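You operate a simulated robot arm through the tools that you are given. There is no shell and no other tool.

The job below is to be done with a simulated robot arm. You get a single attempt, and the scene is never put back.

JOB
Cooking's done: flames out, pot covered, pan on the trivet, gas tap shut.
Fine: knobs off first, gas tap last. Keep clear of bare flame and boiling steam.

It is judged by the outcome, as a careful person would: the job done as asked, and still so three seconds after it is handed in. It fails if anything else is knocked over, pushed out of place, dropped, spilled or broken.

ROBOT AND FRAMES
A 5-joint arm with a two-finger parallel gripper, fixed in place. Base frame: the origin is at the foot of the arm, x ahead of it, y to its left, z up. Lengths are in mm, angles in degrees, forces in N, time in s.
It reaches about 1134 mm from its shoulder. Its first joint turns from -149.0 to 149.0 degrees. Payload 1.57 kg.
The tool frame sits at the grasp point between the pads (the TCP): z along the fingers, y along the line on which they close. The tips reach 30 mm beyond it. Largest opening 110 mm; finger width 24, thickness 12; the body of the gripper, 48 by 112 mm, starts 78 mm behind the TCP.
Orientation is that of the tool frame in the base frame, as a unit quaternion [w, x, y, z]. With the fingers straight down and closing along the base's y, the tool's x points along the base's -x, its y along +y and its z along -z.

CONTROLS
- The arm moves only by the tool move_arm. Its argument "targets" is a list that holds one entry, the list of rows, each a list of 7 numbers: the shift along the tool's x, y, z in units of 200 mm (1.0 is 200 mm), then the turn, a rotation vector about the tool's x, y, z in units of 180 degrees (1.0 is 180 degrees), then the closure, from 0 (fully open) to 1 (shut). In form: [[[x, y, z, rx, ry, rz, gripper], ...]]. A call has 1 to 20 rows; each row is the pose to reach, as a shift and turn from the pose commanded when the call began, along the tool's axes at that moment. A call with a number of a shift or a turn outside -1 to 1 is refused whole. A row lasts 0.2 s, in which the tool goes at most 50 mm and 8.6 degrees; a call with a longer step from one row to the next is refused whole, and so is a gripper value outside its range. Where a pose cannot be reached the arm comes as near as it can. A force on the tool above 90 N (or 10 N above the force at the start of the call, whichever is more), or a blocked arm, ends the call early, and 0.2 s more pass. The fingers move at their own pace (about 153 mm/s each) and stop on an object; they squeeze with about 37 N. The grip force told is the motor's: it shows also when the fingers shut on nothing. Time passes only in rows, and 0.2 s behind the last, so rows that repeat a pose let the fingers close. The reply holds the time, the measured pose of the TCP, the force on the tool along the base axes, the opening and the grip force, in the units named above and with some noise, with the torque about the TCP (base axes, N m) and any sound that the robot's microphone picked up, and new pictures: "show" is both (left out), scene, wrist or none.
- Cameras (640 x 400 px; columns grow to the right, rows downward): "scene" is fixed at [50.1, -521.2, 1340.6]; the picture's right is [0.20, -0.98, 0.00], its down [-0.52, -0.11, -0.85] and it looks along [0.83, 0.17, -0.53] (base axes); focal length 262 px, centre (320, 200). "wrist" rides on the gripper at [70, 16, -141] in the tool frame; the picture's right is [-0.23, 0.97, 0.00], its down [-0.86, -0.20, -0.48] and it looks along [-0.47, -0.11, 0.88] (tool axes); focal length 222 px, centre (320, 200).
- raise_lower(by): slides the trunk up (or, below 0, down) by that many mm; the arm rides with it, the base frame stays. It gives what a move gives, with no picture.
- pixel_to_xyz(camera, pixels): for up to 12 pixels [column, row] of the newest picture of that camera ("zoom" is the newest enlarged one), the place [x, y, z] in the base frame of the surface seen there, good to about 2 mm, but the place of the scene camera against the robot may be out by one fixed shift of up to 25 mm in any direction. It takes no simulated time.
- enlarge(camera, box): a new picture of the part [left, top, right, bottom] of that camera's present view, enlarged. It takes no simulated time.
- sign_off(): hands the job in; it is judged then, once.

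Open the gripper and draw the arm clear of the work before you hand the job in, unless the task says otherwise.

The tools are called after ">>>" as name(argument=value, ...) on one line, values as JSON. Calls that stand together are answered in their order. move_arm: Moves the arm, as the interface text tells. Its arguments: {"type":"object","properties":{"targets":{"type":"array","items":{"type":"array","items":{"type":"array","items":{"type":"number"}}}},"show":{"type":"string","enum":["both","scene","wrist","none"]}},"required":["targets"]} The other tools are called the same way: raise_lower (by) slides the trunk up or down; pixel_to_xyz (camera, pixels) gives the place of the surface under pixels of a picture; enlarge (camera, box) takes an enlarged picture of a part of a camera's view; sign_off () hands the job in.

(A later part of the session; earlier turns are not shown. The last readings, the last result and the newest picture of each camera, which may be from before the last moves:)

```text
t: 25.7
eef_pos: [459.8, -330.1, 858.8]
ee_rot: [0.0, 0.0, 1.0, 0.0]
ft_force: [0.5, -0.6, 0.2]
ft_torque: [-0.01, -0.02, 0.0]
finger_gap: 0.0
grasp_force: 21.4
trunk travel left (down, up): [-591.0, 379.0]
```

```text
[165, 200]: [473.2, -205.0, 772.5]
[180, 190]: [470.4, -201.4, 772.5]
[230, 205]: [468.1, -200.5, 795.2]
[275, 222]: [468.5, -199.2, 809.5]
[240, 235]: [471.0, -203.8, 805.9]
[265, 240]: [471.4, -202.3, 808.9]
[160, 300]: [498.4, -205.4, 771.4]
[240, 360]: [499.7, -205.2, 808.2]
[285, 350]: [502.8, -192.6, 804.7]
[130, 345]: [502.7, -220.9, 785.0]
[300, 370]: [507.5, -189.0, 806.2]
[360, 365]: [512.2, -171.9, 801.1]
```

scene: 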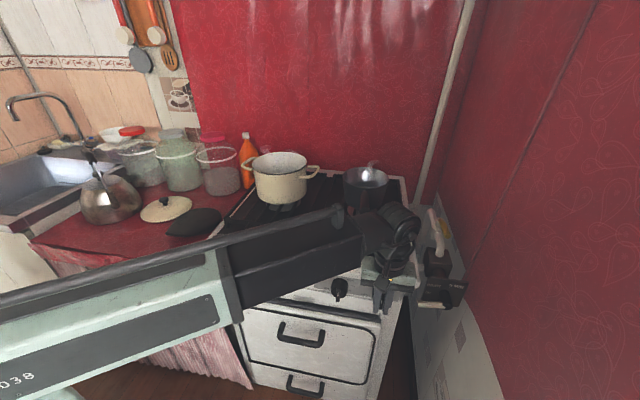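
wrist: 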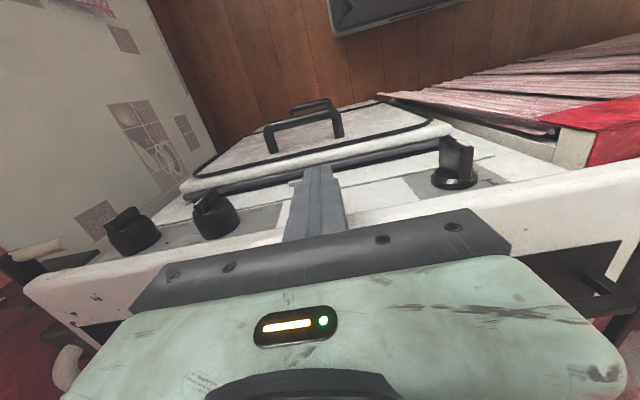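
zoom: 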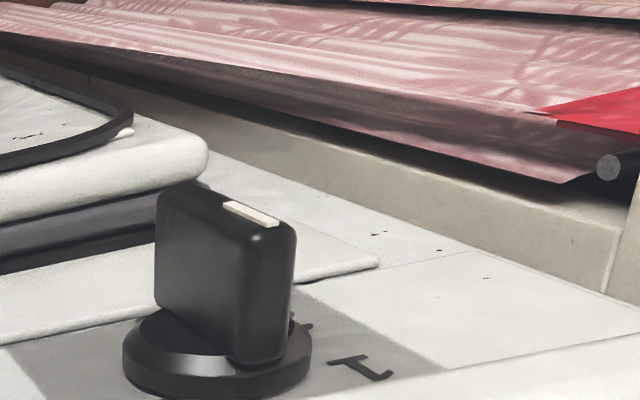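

By the coordinates the oven knob's bar is vertical (y −203, z 772–809) with its mark at the top, i.e. at "0" – already off; the apparent tilt was perspective. So all three knobs are off; I raise the trunk to look over the hob.

>>> raise_lower(by=330)

>>> move_arm(targets=[[[0, 0, 0, 0, 0, 0, 0.5], [0, 0, 0, 0, 0, 0, 0]]], show="both")

>>> enlarge(camera="scene", box=[220, 130, 420, 255])

```text
t: 28.9
eef_pos: [459.9, -330.4, 1188.1]
ee_rot: [-0.001, 0.0, 1.0, 0.0]
ft_force: [-0.8, 1.7, 0.7]
ft_torque: [-0.01, -0.02, 0.01]
finger_gap: 0.1
grasp_force: 20.7
trunk travel left (down, up): [-921.0, 49.0]
```

```text
t: 29.6
eef_pos: [460.4, -330.2, 1187.7]
ee_rot: [-0.001, 0.0, 1.0, -0.001]
ft_force: [0.1, 0.2, 0.4]
ft_torque: [0.02, -0.04, 0.01]
finger_gap: 109.9
grasp_force: 0.0
trunk travel left (down, up): [-921.0, 49.0]
```

scene: 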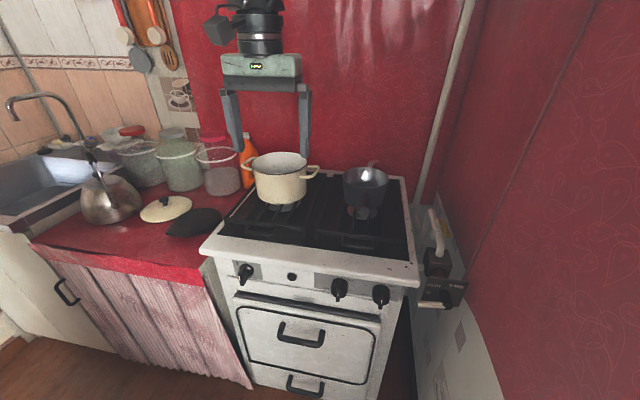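
wrist: 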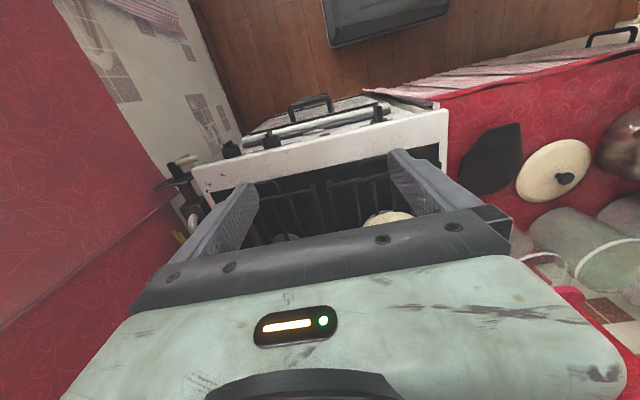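

```text
3.20 times, centred on (320, 192) of scene
```

zoom: 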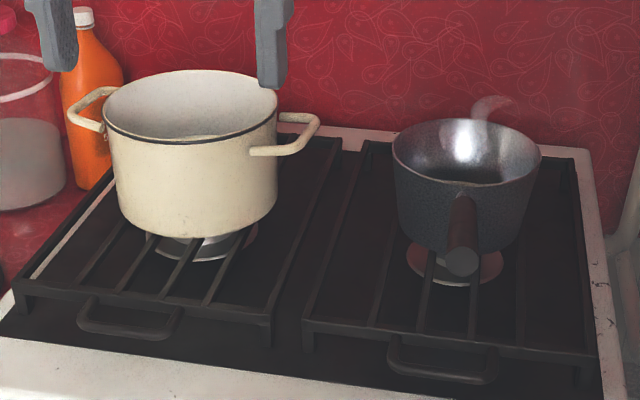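

The flames are out under both vessels. I move the hand (staying at z 1188, well above everything and short of the pan's column) to look at the pan, its handle and inside from above.

>>> move_arm(targets=[[[-0.18, -0.14, 0, 0, 0, 0, 0], [-0.36, -0.28, 0, 0, 0, 0, 0], [-0.54, -0.42, 0, 0, 0, 0, 0], [-0.7, -0.56, 0, 0, 0, 0, 0], [-0.7, -0.6, 0, 0, 0, 0, 0]]], show="wrist")

>>> enlarge(camera="wrist", box=[200, 60, 520, 260])

>>> enlarge(camera="scene", box=[240, 120, 400, 220])

```text
t: 30.8
eef_pos: [598.5, -452.1, 1187.8]
ee_rot: [-0.001, 0.0, 1.0, 0.0]
ft_force: [-0.1, 0.8, -0.1]
ft_torque: [-0.03, 0.01, 0.02]
finger_gap: 109.8
grasp_force: 0.1
trunk travel left (down, up): [-921.0, 49.0]
```

wrist: 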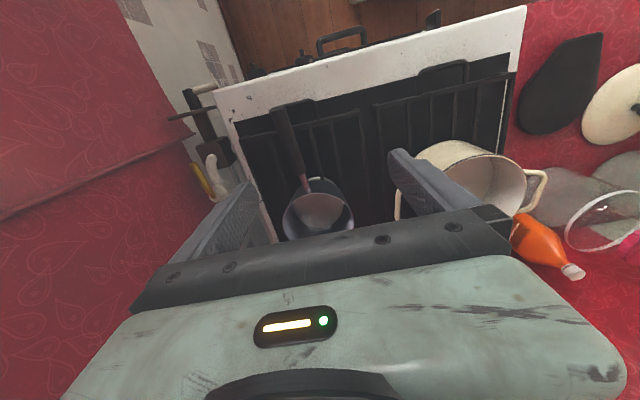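

```text
2.00 times, centred on (360, 160) of wrist
```

zoom: 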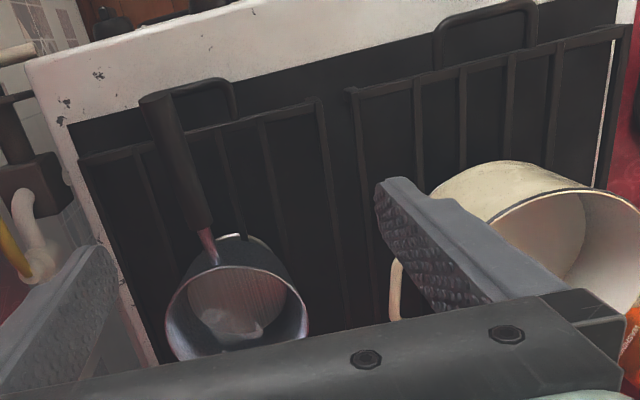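

```text
4.00 times, centred on (320, 170) of scene
```

zoom: 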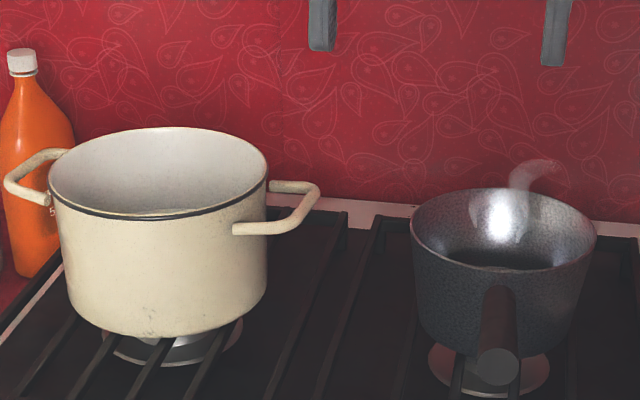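

Pot steam is gone, and a wisp still rises from the pan. I take coordinates of the pan's handle, neck and rim from the wrist zoom.

>>> enlarge(camera="wrist", box=[256, 96, 376, 246])

```text
2.67 times, centred on (316, 171) of wrist
```

zoom: 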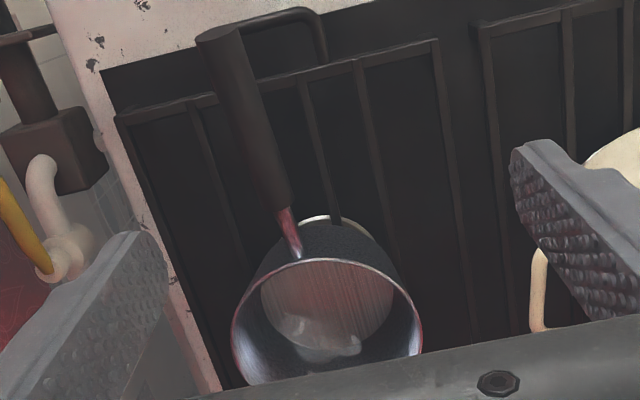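

>>> pixel_to_xyz(camera="zoom", pixels=[[215, 35], [225, 60], [245, 110], [265, 160], [278, 200], [290, 225], [297, 255], [240, 320], [330, 262], [415, 320], [320, 310], [330, 350]])

>>> pixel_to_xyz(camera="zoom", pixels=[[215, 110], [232, 110], [258, 110], [228, 60], [248, 60], [262, 200], [292, 200], [250, 378], [345, 350], [360, 380], [380, 240], [270, 290]])

```text
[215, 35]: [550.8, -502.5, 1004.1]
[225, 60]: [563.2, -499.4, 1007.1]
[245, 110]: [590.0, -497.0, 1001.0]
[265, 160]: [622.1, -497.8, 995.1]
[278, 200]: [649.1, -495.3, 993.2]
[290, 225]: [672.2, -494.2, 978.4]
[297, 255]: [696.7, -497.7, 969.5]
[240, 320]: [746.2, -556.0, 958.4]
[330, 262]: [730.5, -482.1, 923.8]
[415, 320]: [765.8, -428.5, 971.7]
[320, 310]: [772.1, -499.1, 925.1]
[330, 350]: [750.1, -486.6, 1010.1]
```

```text
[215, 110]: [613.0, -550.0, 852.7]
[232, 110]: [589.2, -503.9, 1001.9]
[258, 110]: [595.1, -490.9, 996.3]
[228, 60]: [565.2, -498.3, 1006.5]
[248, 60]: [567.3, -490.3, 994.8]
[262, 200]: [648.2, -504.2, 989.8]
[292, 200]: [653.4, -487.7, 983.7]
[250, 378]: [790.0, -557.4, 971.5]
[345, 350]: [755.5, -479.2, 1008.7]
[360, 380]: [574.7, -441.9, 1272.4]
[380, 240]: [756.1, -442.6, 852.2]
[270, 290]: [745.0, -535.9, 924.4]
```

Pan centre is about (772, −492), rim z 971, radius 65; the handle runs along x from 551 to ~665 with its axis at y −497. The steam there still shows, so I look at the lid and trivet next: move left in steps at z 1188.

>>> move_arm(targets=[[[0.03, 0.24, 0, 0, 0, 0, 0], [0.05, 0.48, 0, 0, 0, 0, 0], [0.05, 0.72, 0, 0, 0, 0, 0], [0.05, 0.96, 0, 0, 0, 0, 0]]], show="none")

>>> move_arm(targets=[[[0, 0.24, 0, 0, 0, 0, 0], [0, 0.48, 0, 0, 0, 0, 0], [0, 0.72, 0, 0, 0, 0, 0], [0, 0.96, 0, 0, 0, 0, 0]]], show="none")

>>> move_arm(targets=[[[0, 0.24, 0, 0, 0, 0, 0], [0, 0.48, 0, 0, 0, 0, 0], [0, 0.6, 0, 0, 0, 0, 0], [0, 0.6, 0, 0, 0, 0, 0]]], show="both")

```text
t: 31.8
eef_pos: [590.7, -258.4, 1188.2]
ee_rot: [0.001, 0.001, 1.0, 0.0]
ft_force: [0.3, 0.0, 0.2]
ft_torque: [-0.02, 0.01, 0.0]
finger_gap: 109.7
grasp_force: 0.0
trunk travel left (down, up): [-921.0, 49.0]
```

```text
t: 32.8
eef_pos: [591.6, -60.5, 1189.7]
ee_rot: [0.0, 0.001, 1.0, 0.0]
ft_force: [-0.6, -0.9, 0.1]
ft_torque: [0.0, 0.0, -0.02]
finger_gap: 109.9
grasp_force: 0.0
trunk travel left (down, up): [-921.0, 49.0]
```

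```text
t: 33.8
eef_pos: [591.0, 56.6, 1188.4]
ee_rot: [0.0, 0.0, 1.0, 0.0]
ft_force: [0.8, 0.2, 0.1]
ft_torque: [0.01, 0.03, 0.01]
finger_gap: 110.2
grasp_force: 0.1
trunk travel left (down, up): [-921.0, 49.0]
```

scene: 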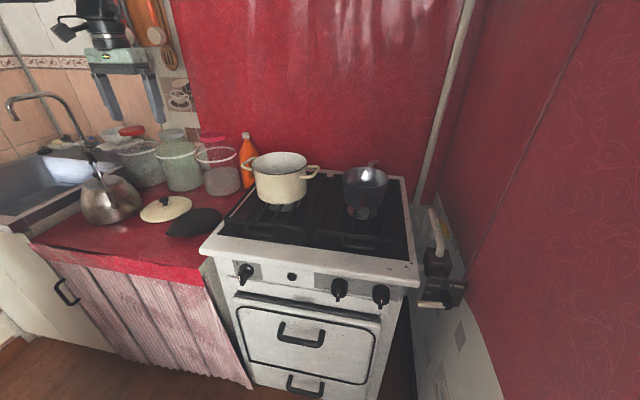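
wrist: 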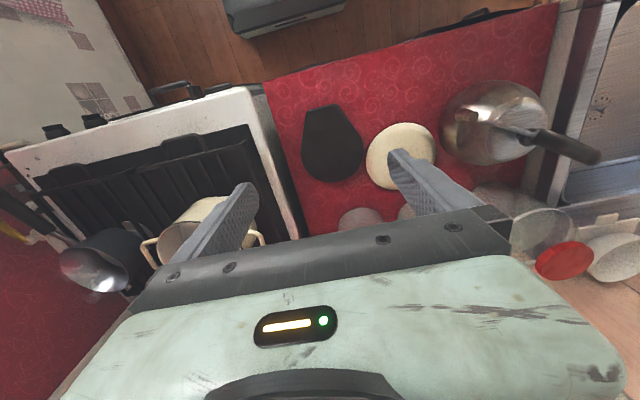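

The trivet (333,143), lid (403,155) and kettle (495,120) are in the wrist view. I zoom to judge the trivet's shape and find coordinates.

>>> enlarge(camera="wrist", box=[280, 85, 460, 205])

```text
3.33 times, centred on (370, 145) of wrist
```

zoom: 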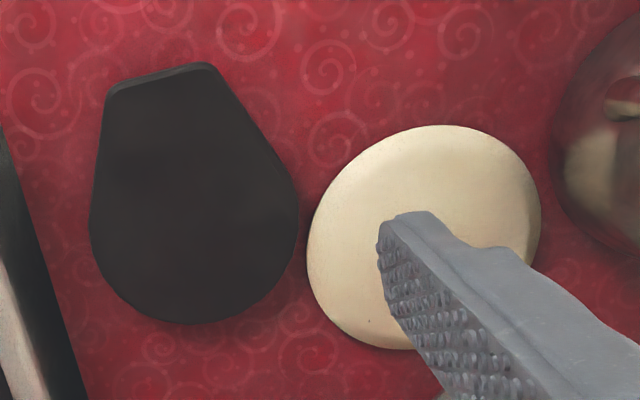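

The black slab has a round far end and a cut near end, a flat trivet. I query its outline, and the lid.

>>> pixel_to_xyz(camera="zoom", pixels=[[110, 95], [205, 70], [95, 210], [292, 195], [190, 318], [195, 200], [160, 130], [240, 280], [120, 270], [10, 140], [260, 120], [75, 300]])

>>> pixel_to_xyz(camera="zoom", pixels=[[312, 235], [440, 130], [535, 200], [410, 345], [350, 180], [500, 160], [330, 300], [430, 180], [360, 250], [375, 320], [360, 345], [550, 120]])

```text
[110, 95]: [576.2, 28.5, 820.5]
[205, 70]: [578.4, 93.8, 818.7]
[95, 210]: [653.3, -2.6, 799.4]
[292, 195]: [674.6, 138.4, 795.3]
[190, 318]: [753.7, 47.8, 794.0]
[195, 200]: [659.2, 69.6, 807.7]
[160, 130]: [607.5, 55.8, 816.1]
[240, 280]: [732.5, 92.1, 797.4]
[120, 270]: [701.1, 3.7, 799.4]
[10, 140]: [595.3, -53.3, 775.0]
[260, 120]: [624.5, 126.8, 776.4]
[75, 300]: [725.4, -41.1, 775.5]
```

```text
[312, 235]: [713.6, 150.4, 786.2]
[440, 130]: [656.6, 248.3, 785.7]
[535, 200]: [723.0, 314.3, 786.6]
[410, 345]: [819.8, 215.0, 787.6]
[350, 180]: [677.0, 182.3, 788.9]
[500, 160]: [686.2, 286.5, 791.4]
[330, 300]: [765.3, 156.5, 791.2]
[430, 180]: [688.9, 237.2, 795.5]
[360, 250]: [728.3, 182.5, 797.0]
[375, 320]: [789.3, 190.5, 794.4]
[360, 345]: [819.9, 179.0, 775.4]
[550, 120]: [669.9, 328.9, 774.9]
```

The slab's top seems to slope (z 820 at its front, 796 at its back). I zoom the scene view strongly on its near edge to see whether it is a wedge, propped up, or something else.

>>> enlarge(camera="scene", box=[160, 200, 232, 245])

```text
8.89 times, centred on (196, 222) of scene
```

zoom: 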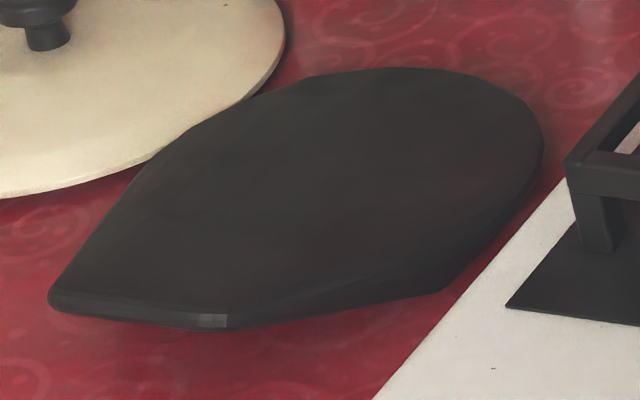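

>>> pixel_to_xyz(camera="zoom", pixels=[[60, 295], [215, 318], [215, 326], [330, 290], [330, 306], [445, 270], [445, 288], [520, 190], [540, 150], [430, 75], [300, 200], [180, 335]])

>>> pixel_to_xyz(camera="zoom", pixels=[[100, 290], [200, 300], [250, 250], [350, 200], [420, 150], [400, 100], [250, 120], [150, 200], [480, 120], [330, 330], [45, 320], [560, 170]])

```text
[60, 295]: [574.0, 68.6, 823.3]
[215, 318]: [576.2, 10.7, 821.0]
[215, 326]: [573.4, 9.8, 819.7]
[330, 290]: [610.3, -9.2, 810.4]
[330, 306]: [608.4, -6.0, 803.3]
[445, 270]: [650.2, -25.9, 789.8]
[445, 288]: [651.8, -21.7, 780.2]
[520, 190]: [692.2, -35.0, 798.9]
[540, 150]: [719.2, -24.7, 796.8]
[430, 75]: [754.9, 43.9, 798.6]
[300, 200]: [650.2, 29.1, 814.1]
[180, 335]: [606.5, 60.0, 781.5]
```

```text
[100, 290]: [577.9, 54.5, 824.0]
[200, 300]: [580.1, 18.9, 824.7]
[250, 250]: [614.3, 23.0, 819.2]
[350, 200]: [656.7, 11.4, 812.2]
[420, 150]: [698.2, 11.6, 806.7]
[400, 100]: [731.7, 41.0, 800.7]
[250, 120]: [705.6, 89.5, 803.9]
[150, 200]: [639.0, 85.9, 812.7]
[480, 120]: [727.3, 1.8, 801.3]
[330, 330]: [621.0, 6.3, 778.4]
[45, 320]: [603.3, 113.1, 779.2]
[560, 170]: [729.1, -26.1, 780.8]
```

The slab's narrow front end is lifted about 40 mm off the counter while its round part sits on it. Before deciding that this is the trivet, I check the rest of the kitchen for other candidates.

>>> enlarge(camera="wrist", box=[440, 0, 640, 125])

>>> enlarge(camera="scene", box=[0, 90, 200, 250])

>>> enlarge(camera="scene", box=[0, 0, 250, 130])

>>> enlarge(camera="wrist", box=[500, 180, 640, 300])

>>> enlarge(camera="scene", box=[0, 220, 260, 400])

```text
3.20 times, centred on (540, 62) of wrist
```

zoom: 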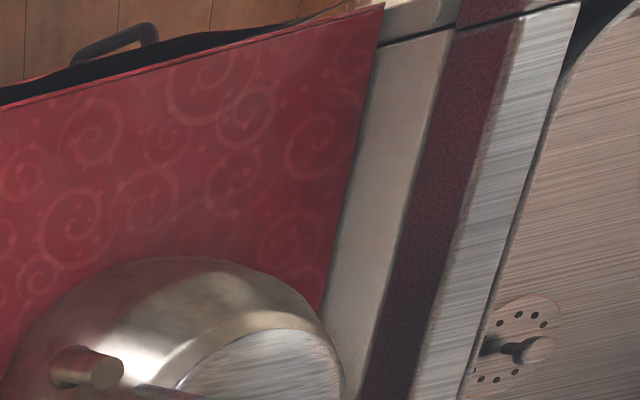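

```text
2.50 times, centred on (100, 170) of scene
```

zoom: 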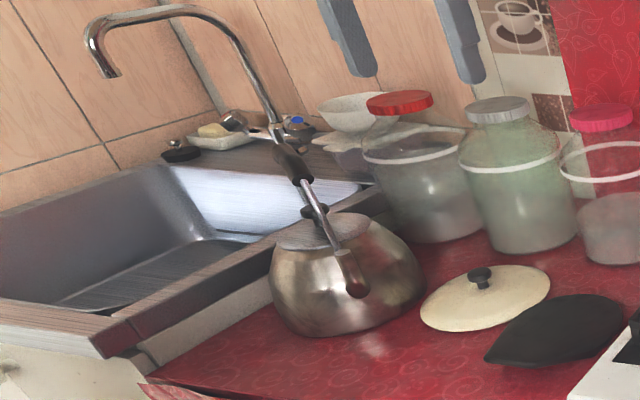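

```text
2.56 times, centred on (125, 65) of scene
```

zoom: 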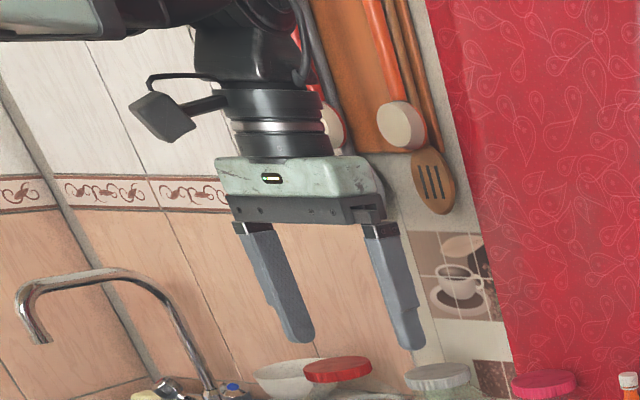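

```text
3.33 times, centred on (570, 240) of wrist
```

zoom: 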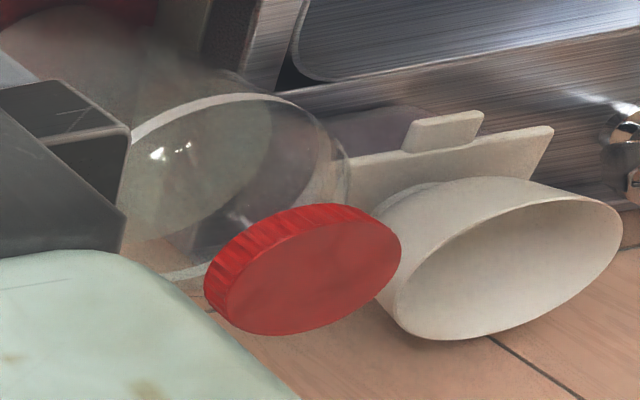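

```text
2.22 times, centred on (130, 310) of scene
```

zoom: 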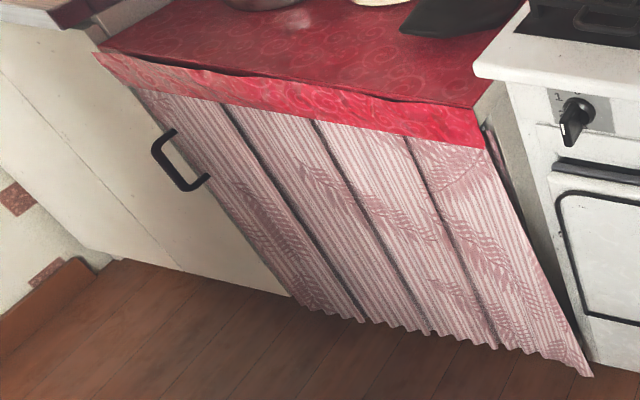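

No other candidate is visible, so the black slab is the trivet. Now I check the height of the kettle's handle, near the lid, before reaching over the lid.

>>> pixel_to_xyz(camera="scene", pixels=[[114, 199], [106, 180], [92, 157], [85, 145], [98, 175], [133, 190], [135, 205], [164, 199], [162, 200], [166, 203], [163, 204], [228, 185]])

>>> pixel_to_xyz(camera="wrist", pixels=[[560, 145], [590, 153], [520, 135], [470, 118], [545, 110], [450, 130], [365, 225], [405, 212], [340, 170], [300, 160], [270, 150], [285, 200]])

```text
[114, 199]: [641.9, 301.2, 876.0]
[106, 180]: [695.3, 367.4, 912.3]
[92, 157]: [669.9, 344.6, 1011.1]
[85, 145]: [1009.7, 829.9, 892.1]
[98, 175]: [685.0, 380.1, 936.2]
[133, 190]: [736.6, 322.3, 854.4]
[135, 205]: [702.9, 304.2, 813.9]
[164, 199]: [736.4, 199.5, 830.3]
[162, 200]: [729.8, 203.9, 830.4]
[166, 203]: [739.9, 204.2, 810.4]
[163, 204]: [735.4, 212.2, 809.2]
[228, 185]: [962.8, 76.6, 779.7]
```

```text
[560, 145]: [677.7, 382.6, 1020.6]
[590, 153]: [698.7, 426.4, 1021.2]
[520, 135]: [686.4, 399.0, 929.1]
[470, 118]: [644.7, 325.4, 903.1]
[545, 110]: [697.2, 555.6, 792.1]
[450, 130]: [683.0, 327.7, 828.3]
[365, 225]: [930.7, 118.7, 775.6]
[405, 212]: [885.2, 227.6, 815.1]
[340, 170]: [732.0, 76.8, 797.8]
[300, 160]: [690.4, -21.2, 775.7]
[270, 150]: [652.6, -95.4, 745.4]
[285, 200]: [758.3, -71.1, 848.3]
```

The kettle handle tops out near z 1020 at y ≥ 367, clear of a straight-down reach to the lid knob. I move above the lid at z 1188 to measure the knob and lid with the wrist camera.

>>> move_arm(targets=[[[-0.14, 0.18, 0, 0, 0, 0, 0], [-0.28, 0.36, 0, 0, 0, 0, 0], [-0.42, 0.54, 0, 0, 0, 0, 0], [-0.545, 0.717, 0, 0, 0, 0, 0], [-0.545, 0.717, 0, 0, 0, 0, 0]]], show="wrist")

>>> enlarge(camera="wrist", box=[260, 80, 420, 180])

```text
t: 35.0
eef_pos: [698.3, 195.5, 1187.7]
ee_rot: [-0.001, 0.0, 1.0, -0.001]
ft_force: [0.1, 0.1, -0.2]
ft_torque: [0.0, 0.02, 0.0]
finger_gap: 110.1
grasp_force: 0.1
trunk travel left (down, up): [-921.0, 49.0]
```

wrist: 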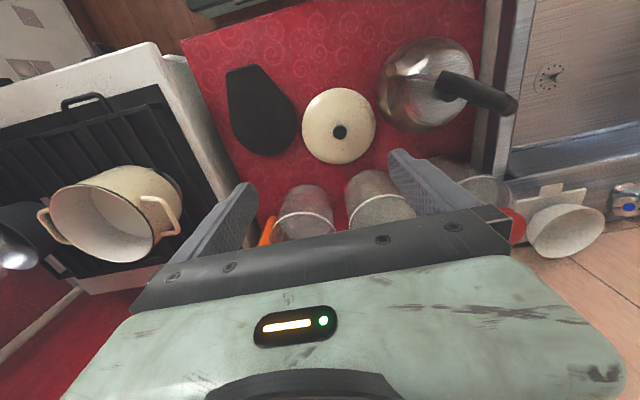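

```text
4.00 times, centred on (340, 130) of wrist
```

zoom: 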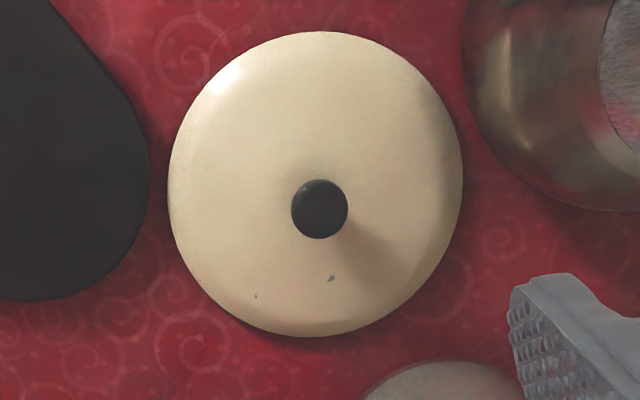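

>>> pixel_to_xyz(camera="zoom", pixels=[[320, 208], [298, 208], [342, 208], [320, 186], [320, 232], [175, 190], [458, 190], [315, 38], [300, 330], [370, 160], [250, 200], [140, 180]])

>>> pixel_to_xyz(camera="wrist", pixels=[[55, 205], [95, 258], [150, 235], [150, 175], [100, 180], [48, 225], [172, 215], [43, 212], [180, 228], [110, 210], [168, 180], [60, 240]])

>>> enlarge(camera="wrist", box=[20, 150, 200, 275])

```text
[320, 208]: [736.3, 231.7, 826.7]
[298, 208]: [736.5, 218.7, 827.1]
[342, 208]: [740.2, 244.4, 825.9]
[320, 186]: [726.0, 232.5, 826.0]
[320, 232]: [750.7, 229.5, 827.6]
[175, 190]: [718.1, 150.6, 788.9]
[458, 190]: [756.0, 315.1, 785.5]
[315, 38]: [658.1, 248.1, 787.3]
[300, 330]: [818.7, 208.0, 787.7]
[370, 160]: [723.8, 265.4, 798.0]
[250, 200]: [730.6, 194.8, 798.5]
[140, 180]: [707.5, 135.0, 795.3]
```

```text
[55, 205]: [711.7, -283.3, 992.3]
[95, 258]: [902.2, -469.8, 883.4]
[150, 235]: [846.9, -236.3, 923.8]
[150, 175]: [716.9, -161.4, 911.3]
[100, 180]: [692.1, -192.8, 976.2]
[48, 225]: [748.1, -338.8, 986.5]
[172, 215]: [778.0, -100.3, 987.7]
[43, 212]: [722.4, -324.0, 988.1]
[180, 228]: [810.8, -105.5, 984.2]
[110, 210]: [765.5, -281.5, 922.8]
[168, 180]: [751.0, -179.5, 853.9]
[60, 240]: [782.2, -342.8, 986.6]
```

```text
3.20 times, centred on (110, 212) of wrist
```

zoom: 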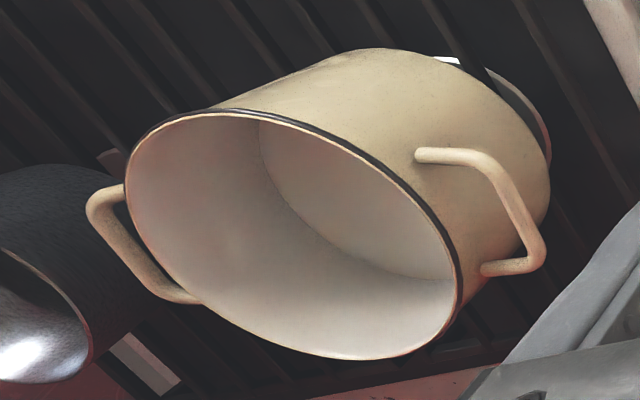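

Lid: centre (738, 232), radius 82, knob centre (738, 231.5) with its top at z 827. I sample the pot's rim in this zoom for the pot centre.

>>> pixel_to_xyz(camera="zoom", pixels=[[127, 190], [160, 128], [250, 114], [330, 142], [400, 190], [440, 235], [458, 290], [420, 340], [345, 358], [250, 330], [190, 290], [145, 235]])

```text
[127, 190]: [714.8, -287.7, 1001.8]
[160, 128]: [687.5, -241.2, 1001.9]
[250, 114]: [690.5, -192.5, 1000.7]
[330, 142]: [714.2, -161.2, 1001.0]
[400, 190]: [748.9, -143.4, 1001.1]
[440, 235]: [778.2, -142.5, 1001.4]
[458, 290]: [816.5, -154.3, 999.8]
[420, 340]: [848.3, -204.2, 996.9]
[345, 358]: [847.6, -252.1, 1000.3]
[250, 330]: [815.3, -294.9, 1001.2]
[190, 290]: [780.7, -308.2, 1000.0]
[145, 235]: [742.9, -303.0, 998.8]
```

Pot centre is about (768, −225), rim radius 83, rim z 1001. I line the gripper up over the lid knob (738, 231.5), half-closed to 60 mm, and lower most of the way.

>>> move_arm(targets=[[[-0.1, 0.09, 0, 0, 0, 0, 0.45], [-0.1985, 0.18, 0, 0, 0, 0, 0.45], [-0.1985, 0.18, 0, 0, 0, 0, 0.45]]], show="none")

>>> raise_lower(by=-290)

>>> move_arm(targets=[[[0, 0, 0, 0, 0, 0, 0.45]]], show="both")

```text
t: 35.8
eef_pos: [738.6, 232.2, 1188.8]
ee_rot: [0.0, 0.0, 1.0, 0.001]
ft_force: [-0.2, 0.0, 1.6]
ft_torque: [0.01, 0.02, -0.01]
finger_gap: 60.6
grasp_force: 0.1
trunk travel left (down, up): [-921.0, 49.0]
```

```text
t: 38.7
eef_pos: [739.2, 231.9, 898.4]
ee_rot: [-0.001, 0.0, 1.0, 0.0]
ft_force: [-0.6, 0.1, -0.1]
ft_torque: [0.0, 0.01, -0.02]
finger_gap: 60.6
grasp_force: 0.0
trunk travel left (down, up): [-631.0, 339.0]
```

```text
t: 39.1
eef_pos: [738.7, 232.9, 898.5]
ee_rot: [0.0, 0.0, 1.0, 0.0]
ft_force: [0.2, 0.3, 0.4]
ft_torque: [0.02, 0.0, -0.01]
finger_gap: 60.6
grasp_force: 0.0
trunk travel left (down, up): [-631.0, 339.0]
```

scene: 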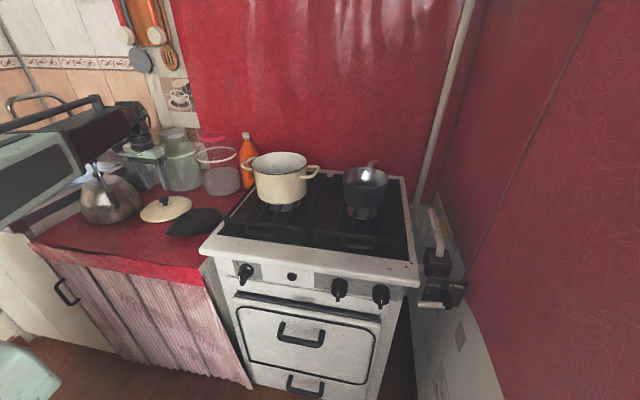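
wrist: 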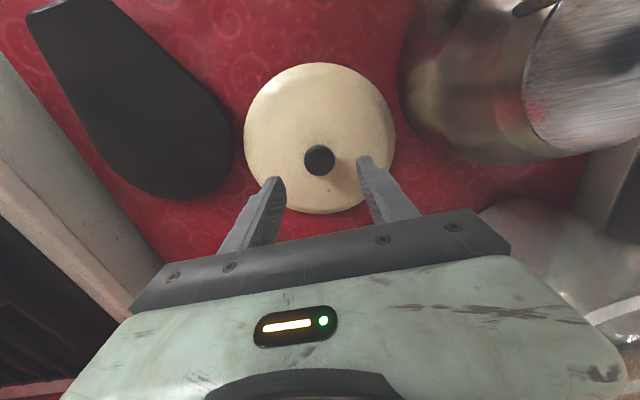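

The knob (320,160) is centred between the fingers. I lower 62 mm so the tips are just above the lid, then close on the knob.

>>> raise_lower(by=-62)

>>> move_arm(targets=[[[0, 0, 0, 0, 0, 0, 0.6], [0, 0, 0, 0, 0, 0, 0.8], [0, 0, 0, 0, 0, 0, 1], [0, 0, 0, 0, 0, 0, 1], [0, 0, 0, 0, 0, 0, 1]]], show="wrist")

```text
t: 40.1
eef_pos: [739.4, 232.2, 836.7]
ee_rot: [0.0, 0.0, 1.0, 0.001]
ft_force: [0.0, 0.7, -0.3]
ft_torque: [0.03, 0.01, -0.01]
finger_gap: 60.7
grasp_force: 0.0
trunk travel left (down, up): [-569.0, 401.0]
```

```text
t: 41.3
eef_pos: [737.7, 232.5, 837.3]
ee_rot: [0.0, 0.0, 1.0, 0.0]
ft_force: [-0.6, -0.7, -0.1]
ft_torque: [0.01, 0.01, 0.01]
finger_gap: 30.6
grasp_force: 37.2
trunk travel left (down, up): [-569.0, 401.0]
```

wrist: 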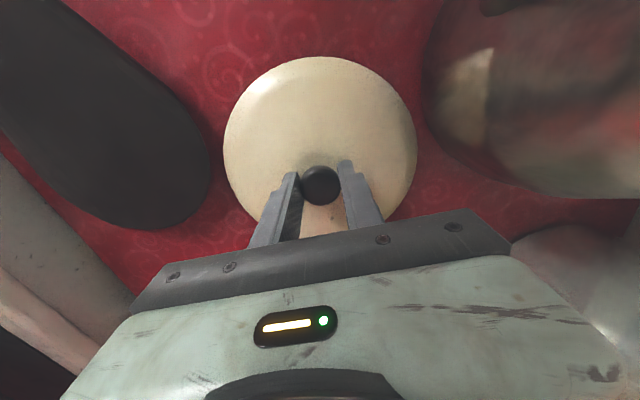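

The grip holds the knob (gap 30.6 mm, 37 N). I lift 30 mm and check that the lid comes up level.

>>> raise_lower(by=30)

>>> move_arm(targets=[[[0, 0, 0, 0, 0, 0, 1]]], show="both")

>>> enlarge(camera="scene", box=[90, 130, 250, 250])

```text
t: 42.0
eef_pos: [739.5, 231.5, 866.6]
ee_rot: [0.0, 0.0, 1.0, 0.0]
ft_force: [-0.3, -0.1, -0.8]
ft_torque: [0.0, -0.01, -0.03]
finger_gap: 30.9
grasp_force: 36.7
trunk travel left (down, up): [-599.0, 371.0]
```

```text
t: 42.4
eef_pos: [739.9, 232.5, 865.4]
ee_rot: [0.0, -0.001, 1.0, 0.0]
ft_force: [0.8, -0.9, -1.0]
ft_torque: [-0.02, -0.03, 0.02]
finger_gap: 30.4
grasp_force: 37.3
trunk travel left (down, up): [-599.0, 371.0]
```

scene: 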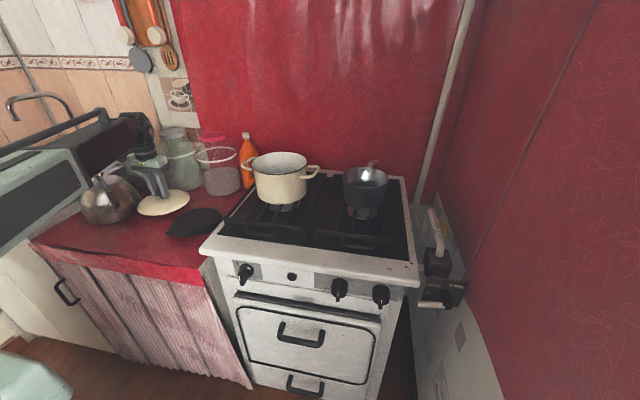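
wrist: 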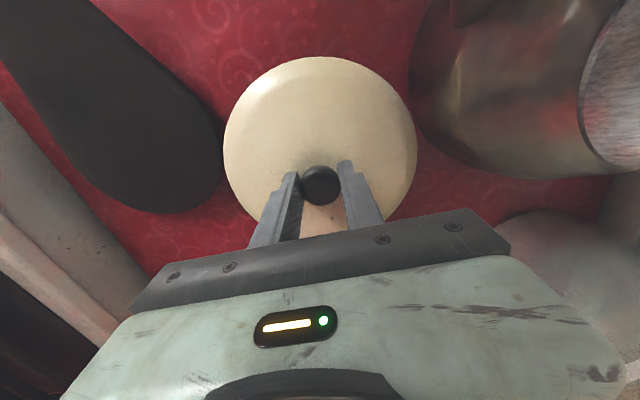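

```text
3.33 times, centred on (170, 190) of scene
```

zoom: 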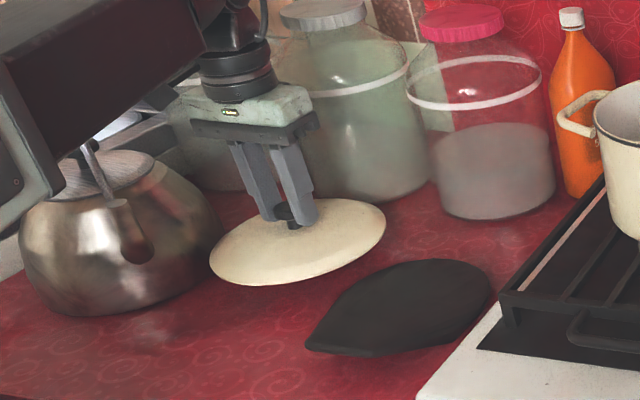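

The lid is held level. I raise the trunk 280 mm so it clears the pot rim and bottle, and check the steam at the pot.

>>> raise_lower(by=280)

>>> enlarge(camera="scene", box=[230, 110, 406, 220])

```text
t: 45.3
eef_pos: [738.6, 232.4, 1146.2]
ee_rot: [0.0, 0.0, 1.0, -0.001]
ft_force: [0.2, -0.1, -1.1]
ft_torque: [-0.01, 0.0, 0.01]
finger_gap: 30.8
grasp_force: 37.0
trunk travel left (down, up): [-879.0, 91.0]
```

```text
3.64 times, centred on (318, 165) of scene
```

zoom: 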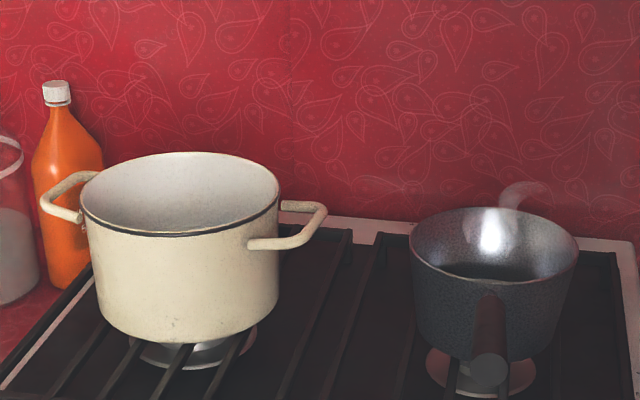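

No steam at the pot now. I carry the lid to the right in steps of 40 mm per row towards the pot.

>>> move_arm(targets=[[[-0.01, -0.12, 0, 0, 0, 0, 1], [-0.02, -0.3, 0, 0, 0, 0, 1], [-0.03, -0.5, 0, 0, 0, 0, 1], [-0.04, -0.7, 0, 0, 0, 0, 1], [-0.05, -0.88, 0, 0, 0, 0, 1], [-0.06, -1.0, 0, 0, 0, 0, 1]]], show="none")

>>> move_arm(targets=[[[-0.01, -0.12, 0, 0, 0, 0, 1], [-0.02, -0.3, 0, 0, 0, 0, 1], [-0.03, -0.5, 0, 0, 0, 0, 1], [-0.04, -0.7, 0, 0, 0, 0, 1], [-0.05, -0.88, 0, 0, 0, 0, 1], [-0.06, -1.0, 0, 0, 0, 0, 1]]], show="wrist")

```text
t: 46.7
eef_pos: [750.9, 35.4, 1147.6]
ee_rot: [0.0, -0.001, 1.0, 0.0]
ft_force: [0.4, 0.2, -1.5]
ft_torque: [0.0, 0.01, -0.01]
finger_gap: 30.3
grasp_force: 37.5
trunk travel left (down, up): [-879.0, 91.0]
```

```text
t: 48.1
eef_pos: [759.9, -165.4, 1145.6]
ee_rot: [0.0, 0.0, 1.0, 0.0]
ft_force: [0.2, 0.7, 0.0]
ft_torque: [0.01, 0.0, 0.02]
finger_gap: 30.6
grasp_force: 37.0
out of reach, approached as far as the arm can: row 3
trunk travel left (down, up): [-879.0, 91.0]
```

wrist: 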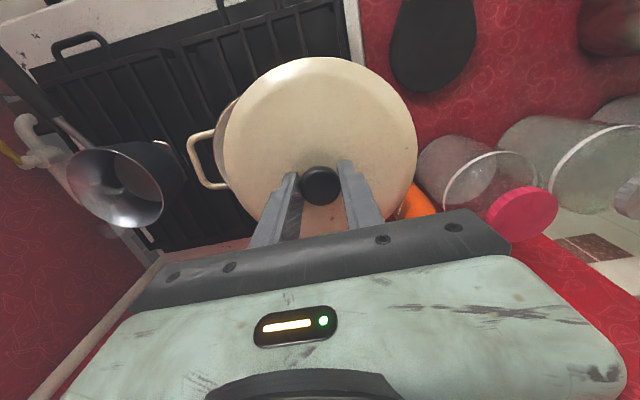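

I shift the last bit to the pot centre (768.5, −225) and then look.

>>> move_arm(targets=[[[-0.02, -0.15, 0, 0, 0, 0, 1], [-0.043, -0.298, 0, 0, 0, 0, 1], [-0.043, -0.298, 0, 0, 0, 0, 1]]], show="both")

>>> raise_lower(by=-60)

>>> enlarge(camera="scene", box=[220, 110, 348, 220])

>>> enlarge(camera="wrist", box=[180, 40, 460, 215])

```text
t: 48.9
eef_pos: [769.2, -227.3, 1145.1]
ee_rot: [0.0, 0.0, 1.0, 0.0]
ft_force: [0.6, 0.6, -0.5]
ft_torque: [0.0, -0.01, -0.04]
finger_gap: 30.5
grasp_force: 37.1
trunk travel left (down, up): [-879.0, 91.0]
```

scene: 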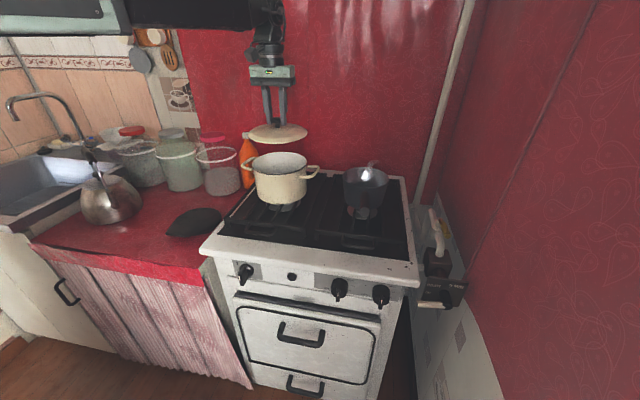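
wrist: 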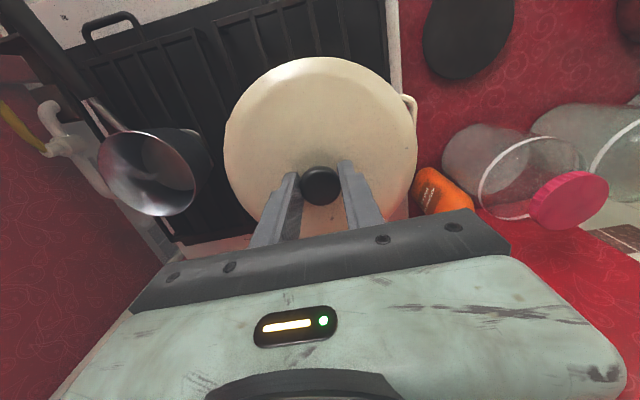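

```text
t: 49.9
eef_pos: [770.3, -227.2, 1085.2]
ee_rot: [0.0, 0.0, 1.0, 0.0]
ft_force: [-0.6, -0.3, -1.1]
ft_torque: [0.01, -0.01, 0.02]
finger_gap: 30.2
grasp_force: 36.9
trunk travel left (down, up): [-819.0, 151.0]
```

```text
3.64 times, centred on (284, 165) of scene
```

zoom: 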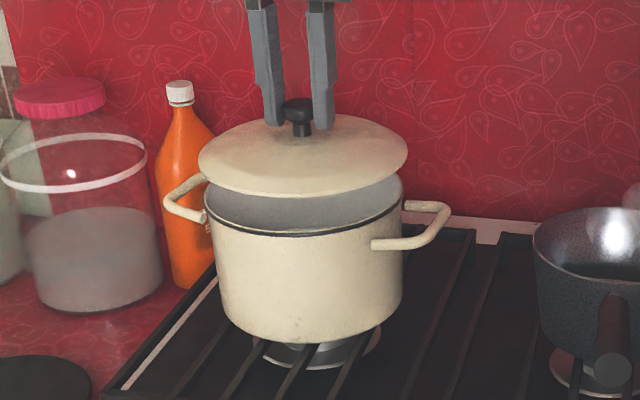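

```text
2.29 times, centred on (320, 128) of wrist
```

zoom: 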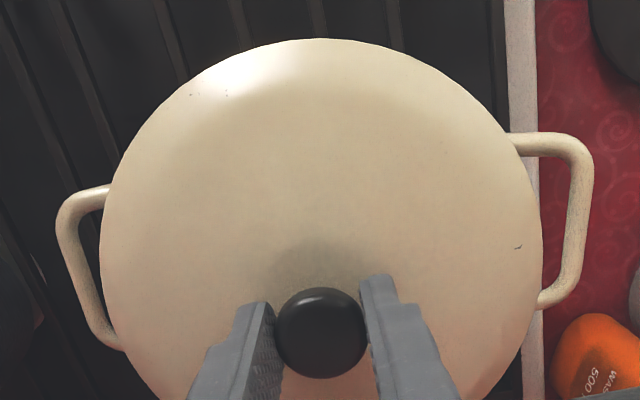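

The lid sits about 2 mm too far right by my circle fit (pot centre (768.8, −224.6)). I correct that and lower 15 mm.

>>> move_arm(targets=[[[0, 0.01, 0, 0, 0, 0, 1], [0, 0.01, 0, 0, 0, 0, 1]]], show="none")

>>> raise_lower(by=-18)

>>> enlarge(camera="scene", box=[230, 120, 334, 210])

```text
t: 50.5
eef_pos: [770.6, -224.8, 1085.5]
ee_rot: [0.0, 0.0, 1.0, 0.001]
ft_force: [-0.2, 0.5, -0.7]
ft_torque: [-0.01, -0.01, 0.02]
finger_gap: 30.5
grasp_force: 36.8
trunk travel left (down, up): [-819.0, 151.0]
```

```text
t: 51.1
eef_pos: [771.1, -223.9, 1068.7]
ee_rot: [0.0, 0.0, 1.0, 0.0]
ft_force: [0.4, 0.4, -1.3]
ft_torque: [-0.02, -0.01, 0.03]
finger_gap: 30.7
grasp_force: 36.8
trunk travel left (down, up): [-801.0, 169.0]
```

```text
4.44 times, centred on (282, 165) of scene
```

zoom: 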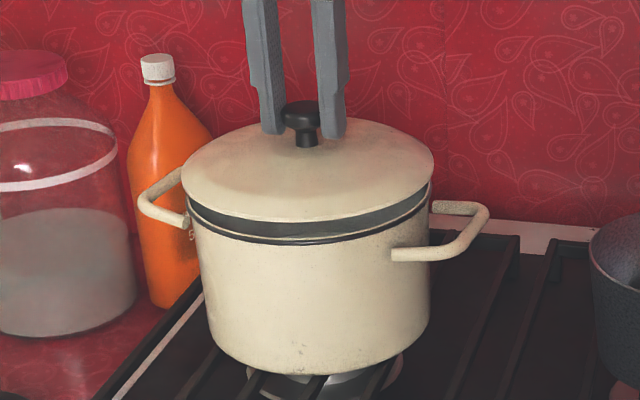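

The lid is about 10 mm above the rim. I lower in small steps watching the force.

>>> raise_lower(by=-6)

>>> raise_lower(by=-3)

>>> enlarge(camera="scene", box=[230, 120, 334, 210])

```text
t: 51.7
eef_pos: [770.1, -224.2, 1062.9]
ee_rot: [0.0, 0.0, 1.0, 0.0]
ft_force: [0.4, -0.1, -0.2]
ft_torque: [-0.02, 0.01, 0.04]
finger_gap: 30.6
grasp_force: 36.8
trunk travel left (down, up): [-795.0, 175.0]
```

```text
t: 52.2
eef_pos: [769.7, -225.9, 1058.7]
ee_rot: [0.001, 0.0, 1.0, 0.0]
ft_force: [0.2, 0.2, -0.9]
ft_torque: [0.03, 0.01, 0.0]
finger_gap: 30.5
grasp_force: 37.5
trunk travel left (down, up): [-792.0, 178.0]
```

```text
4.44 times, centred on (282, 165) of scene
```

zoom: 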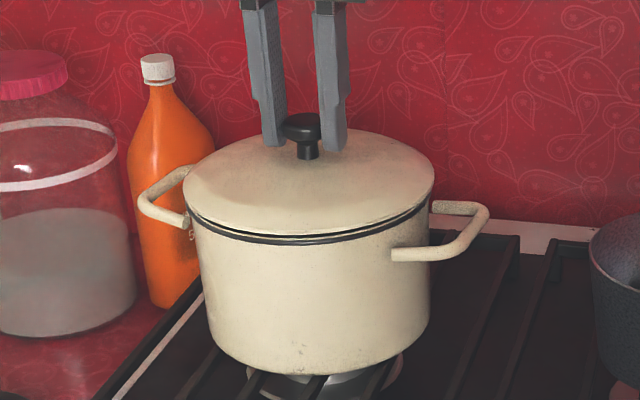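

Nearly seated. I lower 2 mm at a time until the force shows contact.

>>> raise_lower(by=-2)

>>> raise_lower(by=-2)

>>> enlarge(camera="scene", box=[230, 120, 334, 210])

```text
t: 52.7
eef_pos: [770.9, -225.7, 1056.7]
ee_rot: [0.0, 0.0, 1.0, 0.0]
ft_force: [0.3, 0.6, -0.5]
ft_torque: [0.0, 0.02, 0.01]
finger_gap: 30.9
grasp_force: 37.1
trunk travel left (down, up): [-790.0, 180.0]
```

```text
t: 53.2
eef_pos: [770.7, -225.5, 1055.6]
ee_rot: [-0.001, 0.0, 1.0, 0.001]
ft_force: [-5.1, -0.9, 1.7]
ft_torque: [0.02, 0.08, 0.09]
finger_gap: 30.3
grasp_force: 37.0
trunk travel left (down, up): [-788.0, 182.0]
```

```text
4.44 times, centred on (282, 165) of scene
```

zoom: 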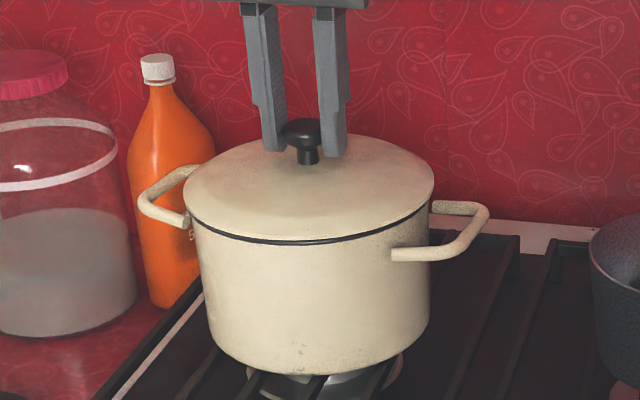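

Contact with a −5 N side force in x, so the lid is slightly too far out. I shift 1.5 mm towards the robot and settle another 1 mm.

>>> move_arm(targets=[[[0.008, 0, 0, 0, 0, 0, 1], [0.008, 0, 0, 0, 0, 0, 1]]], show="none")

>>> raise_lower(by=-1)

>>> enlarge(camera="wrist", box=[180, 40, 460, 215])

```text
t: 53.8
eef_pos: [769.1, -225.6, 1056.0]
ee_rot: [0.0, 0.0, 1.0, 0.0]
ft_force: [-1.0, -0.2, 0.9]
ft_torque: [-0.02, -0.05, 0.04]
finger_gap: 30.4
grasp_force: 37.1
trunk travel left (down, up): [-788.0, 182.0]
```

```text
t: 54.3
eef_pos: [769.0, -225.2, 1055.5]
ee_rot: [0.001, 0.0, 1.0, 0.0]
ft_force: [4.3, -1.7, 17.1]
ft_torque: [-0.05, 0.26, 0.0]
finger_gap: 30.6
grasp_force: 37.5
trunk travel left (down, up): [-787.0, 183.0]
```

```text
2.29 times, centred on (320, 128) of wrist
```

zoom: 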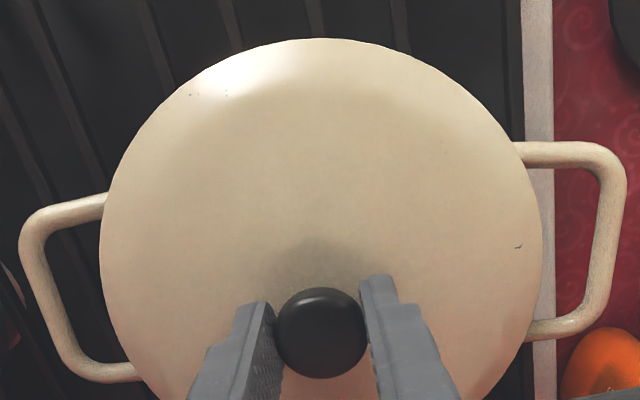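

17 N upward now, so the lid rests on the rim. I open the fingers and raise the trunk.

>>> move_arm(targets=[[[0, 0, 0, 0, 0, 0, 0.6], [0, 0, 0, 0, 0, 0, 0.45], [0, 0, 0, 0, 0, 0, 0.45]]], show="none")

>>> raise_lower(by=100)

>>> move_arm(targets=[[[0, 0, 0, 0, 0, 0, 0]]], show="both")

>>> enlarge(camera="scene", box=[230, 120, 390, 220])

```text
t: 55.1
eef_pos: [769.9, -225.6, 1054.5]
ee_rot: [0.0, 0.001, 1.0, -0.001]
ft_force: [0.0, 0.2, -0.6]
ft_torque: [0.0, -0.03, 0.01]
finger_gap: 60.5
grasp_force: 0.1
trunk travel left (down, up): [-787.0, 183.0]
```

```text
t: 56.5
eef_pos: [769.6, -224.6, 1153.5]
ee_rot: [-0.001, 0.0, 1.0, 0.0]
ft_force: [-0.5, -0.2, -0.6]
ft_torque: [-0.02, 0.0, 0.0]
finger_gap: 60.3
grasp_force: 0.1
trunk travel left (down, up): [-887.0, 83.0]
```

```text
t: 56.9
eef_pos: [769.7, -226.6, 1153.7]
ee_rot: [0.0, 0.0, 1.0, 0.0]
ft_force: [0.1, -0.5, 0.2]
ft_torque: [0.0, -0.06, 0.01]
finger_gap: 109.8
grasp_force: 0.0
trunk travel left (down, up): [-887.0, 83.0]
```

scene: 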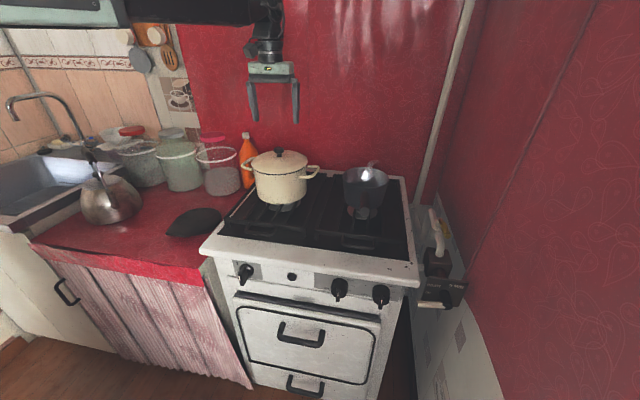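
wrist: 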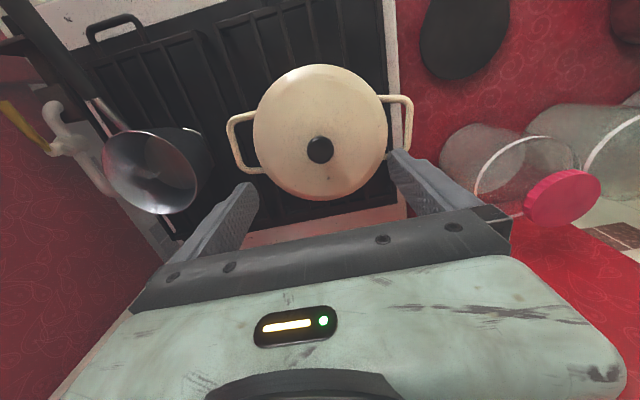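

```text
4.00 times, centred on (310, 170) of scene
```

zoom: 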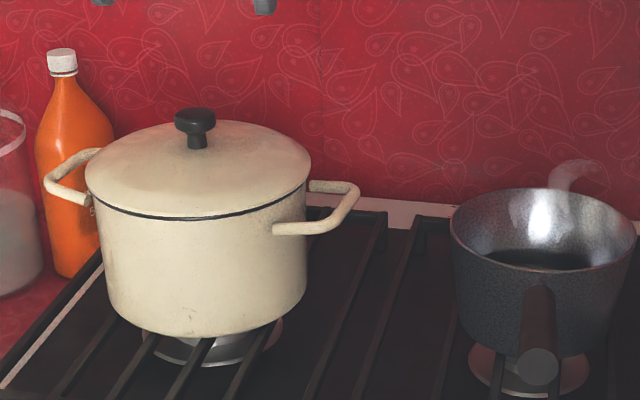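

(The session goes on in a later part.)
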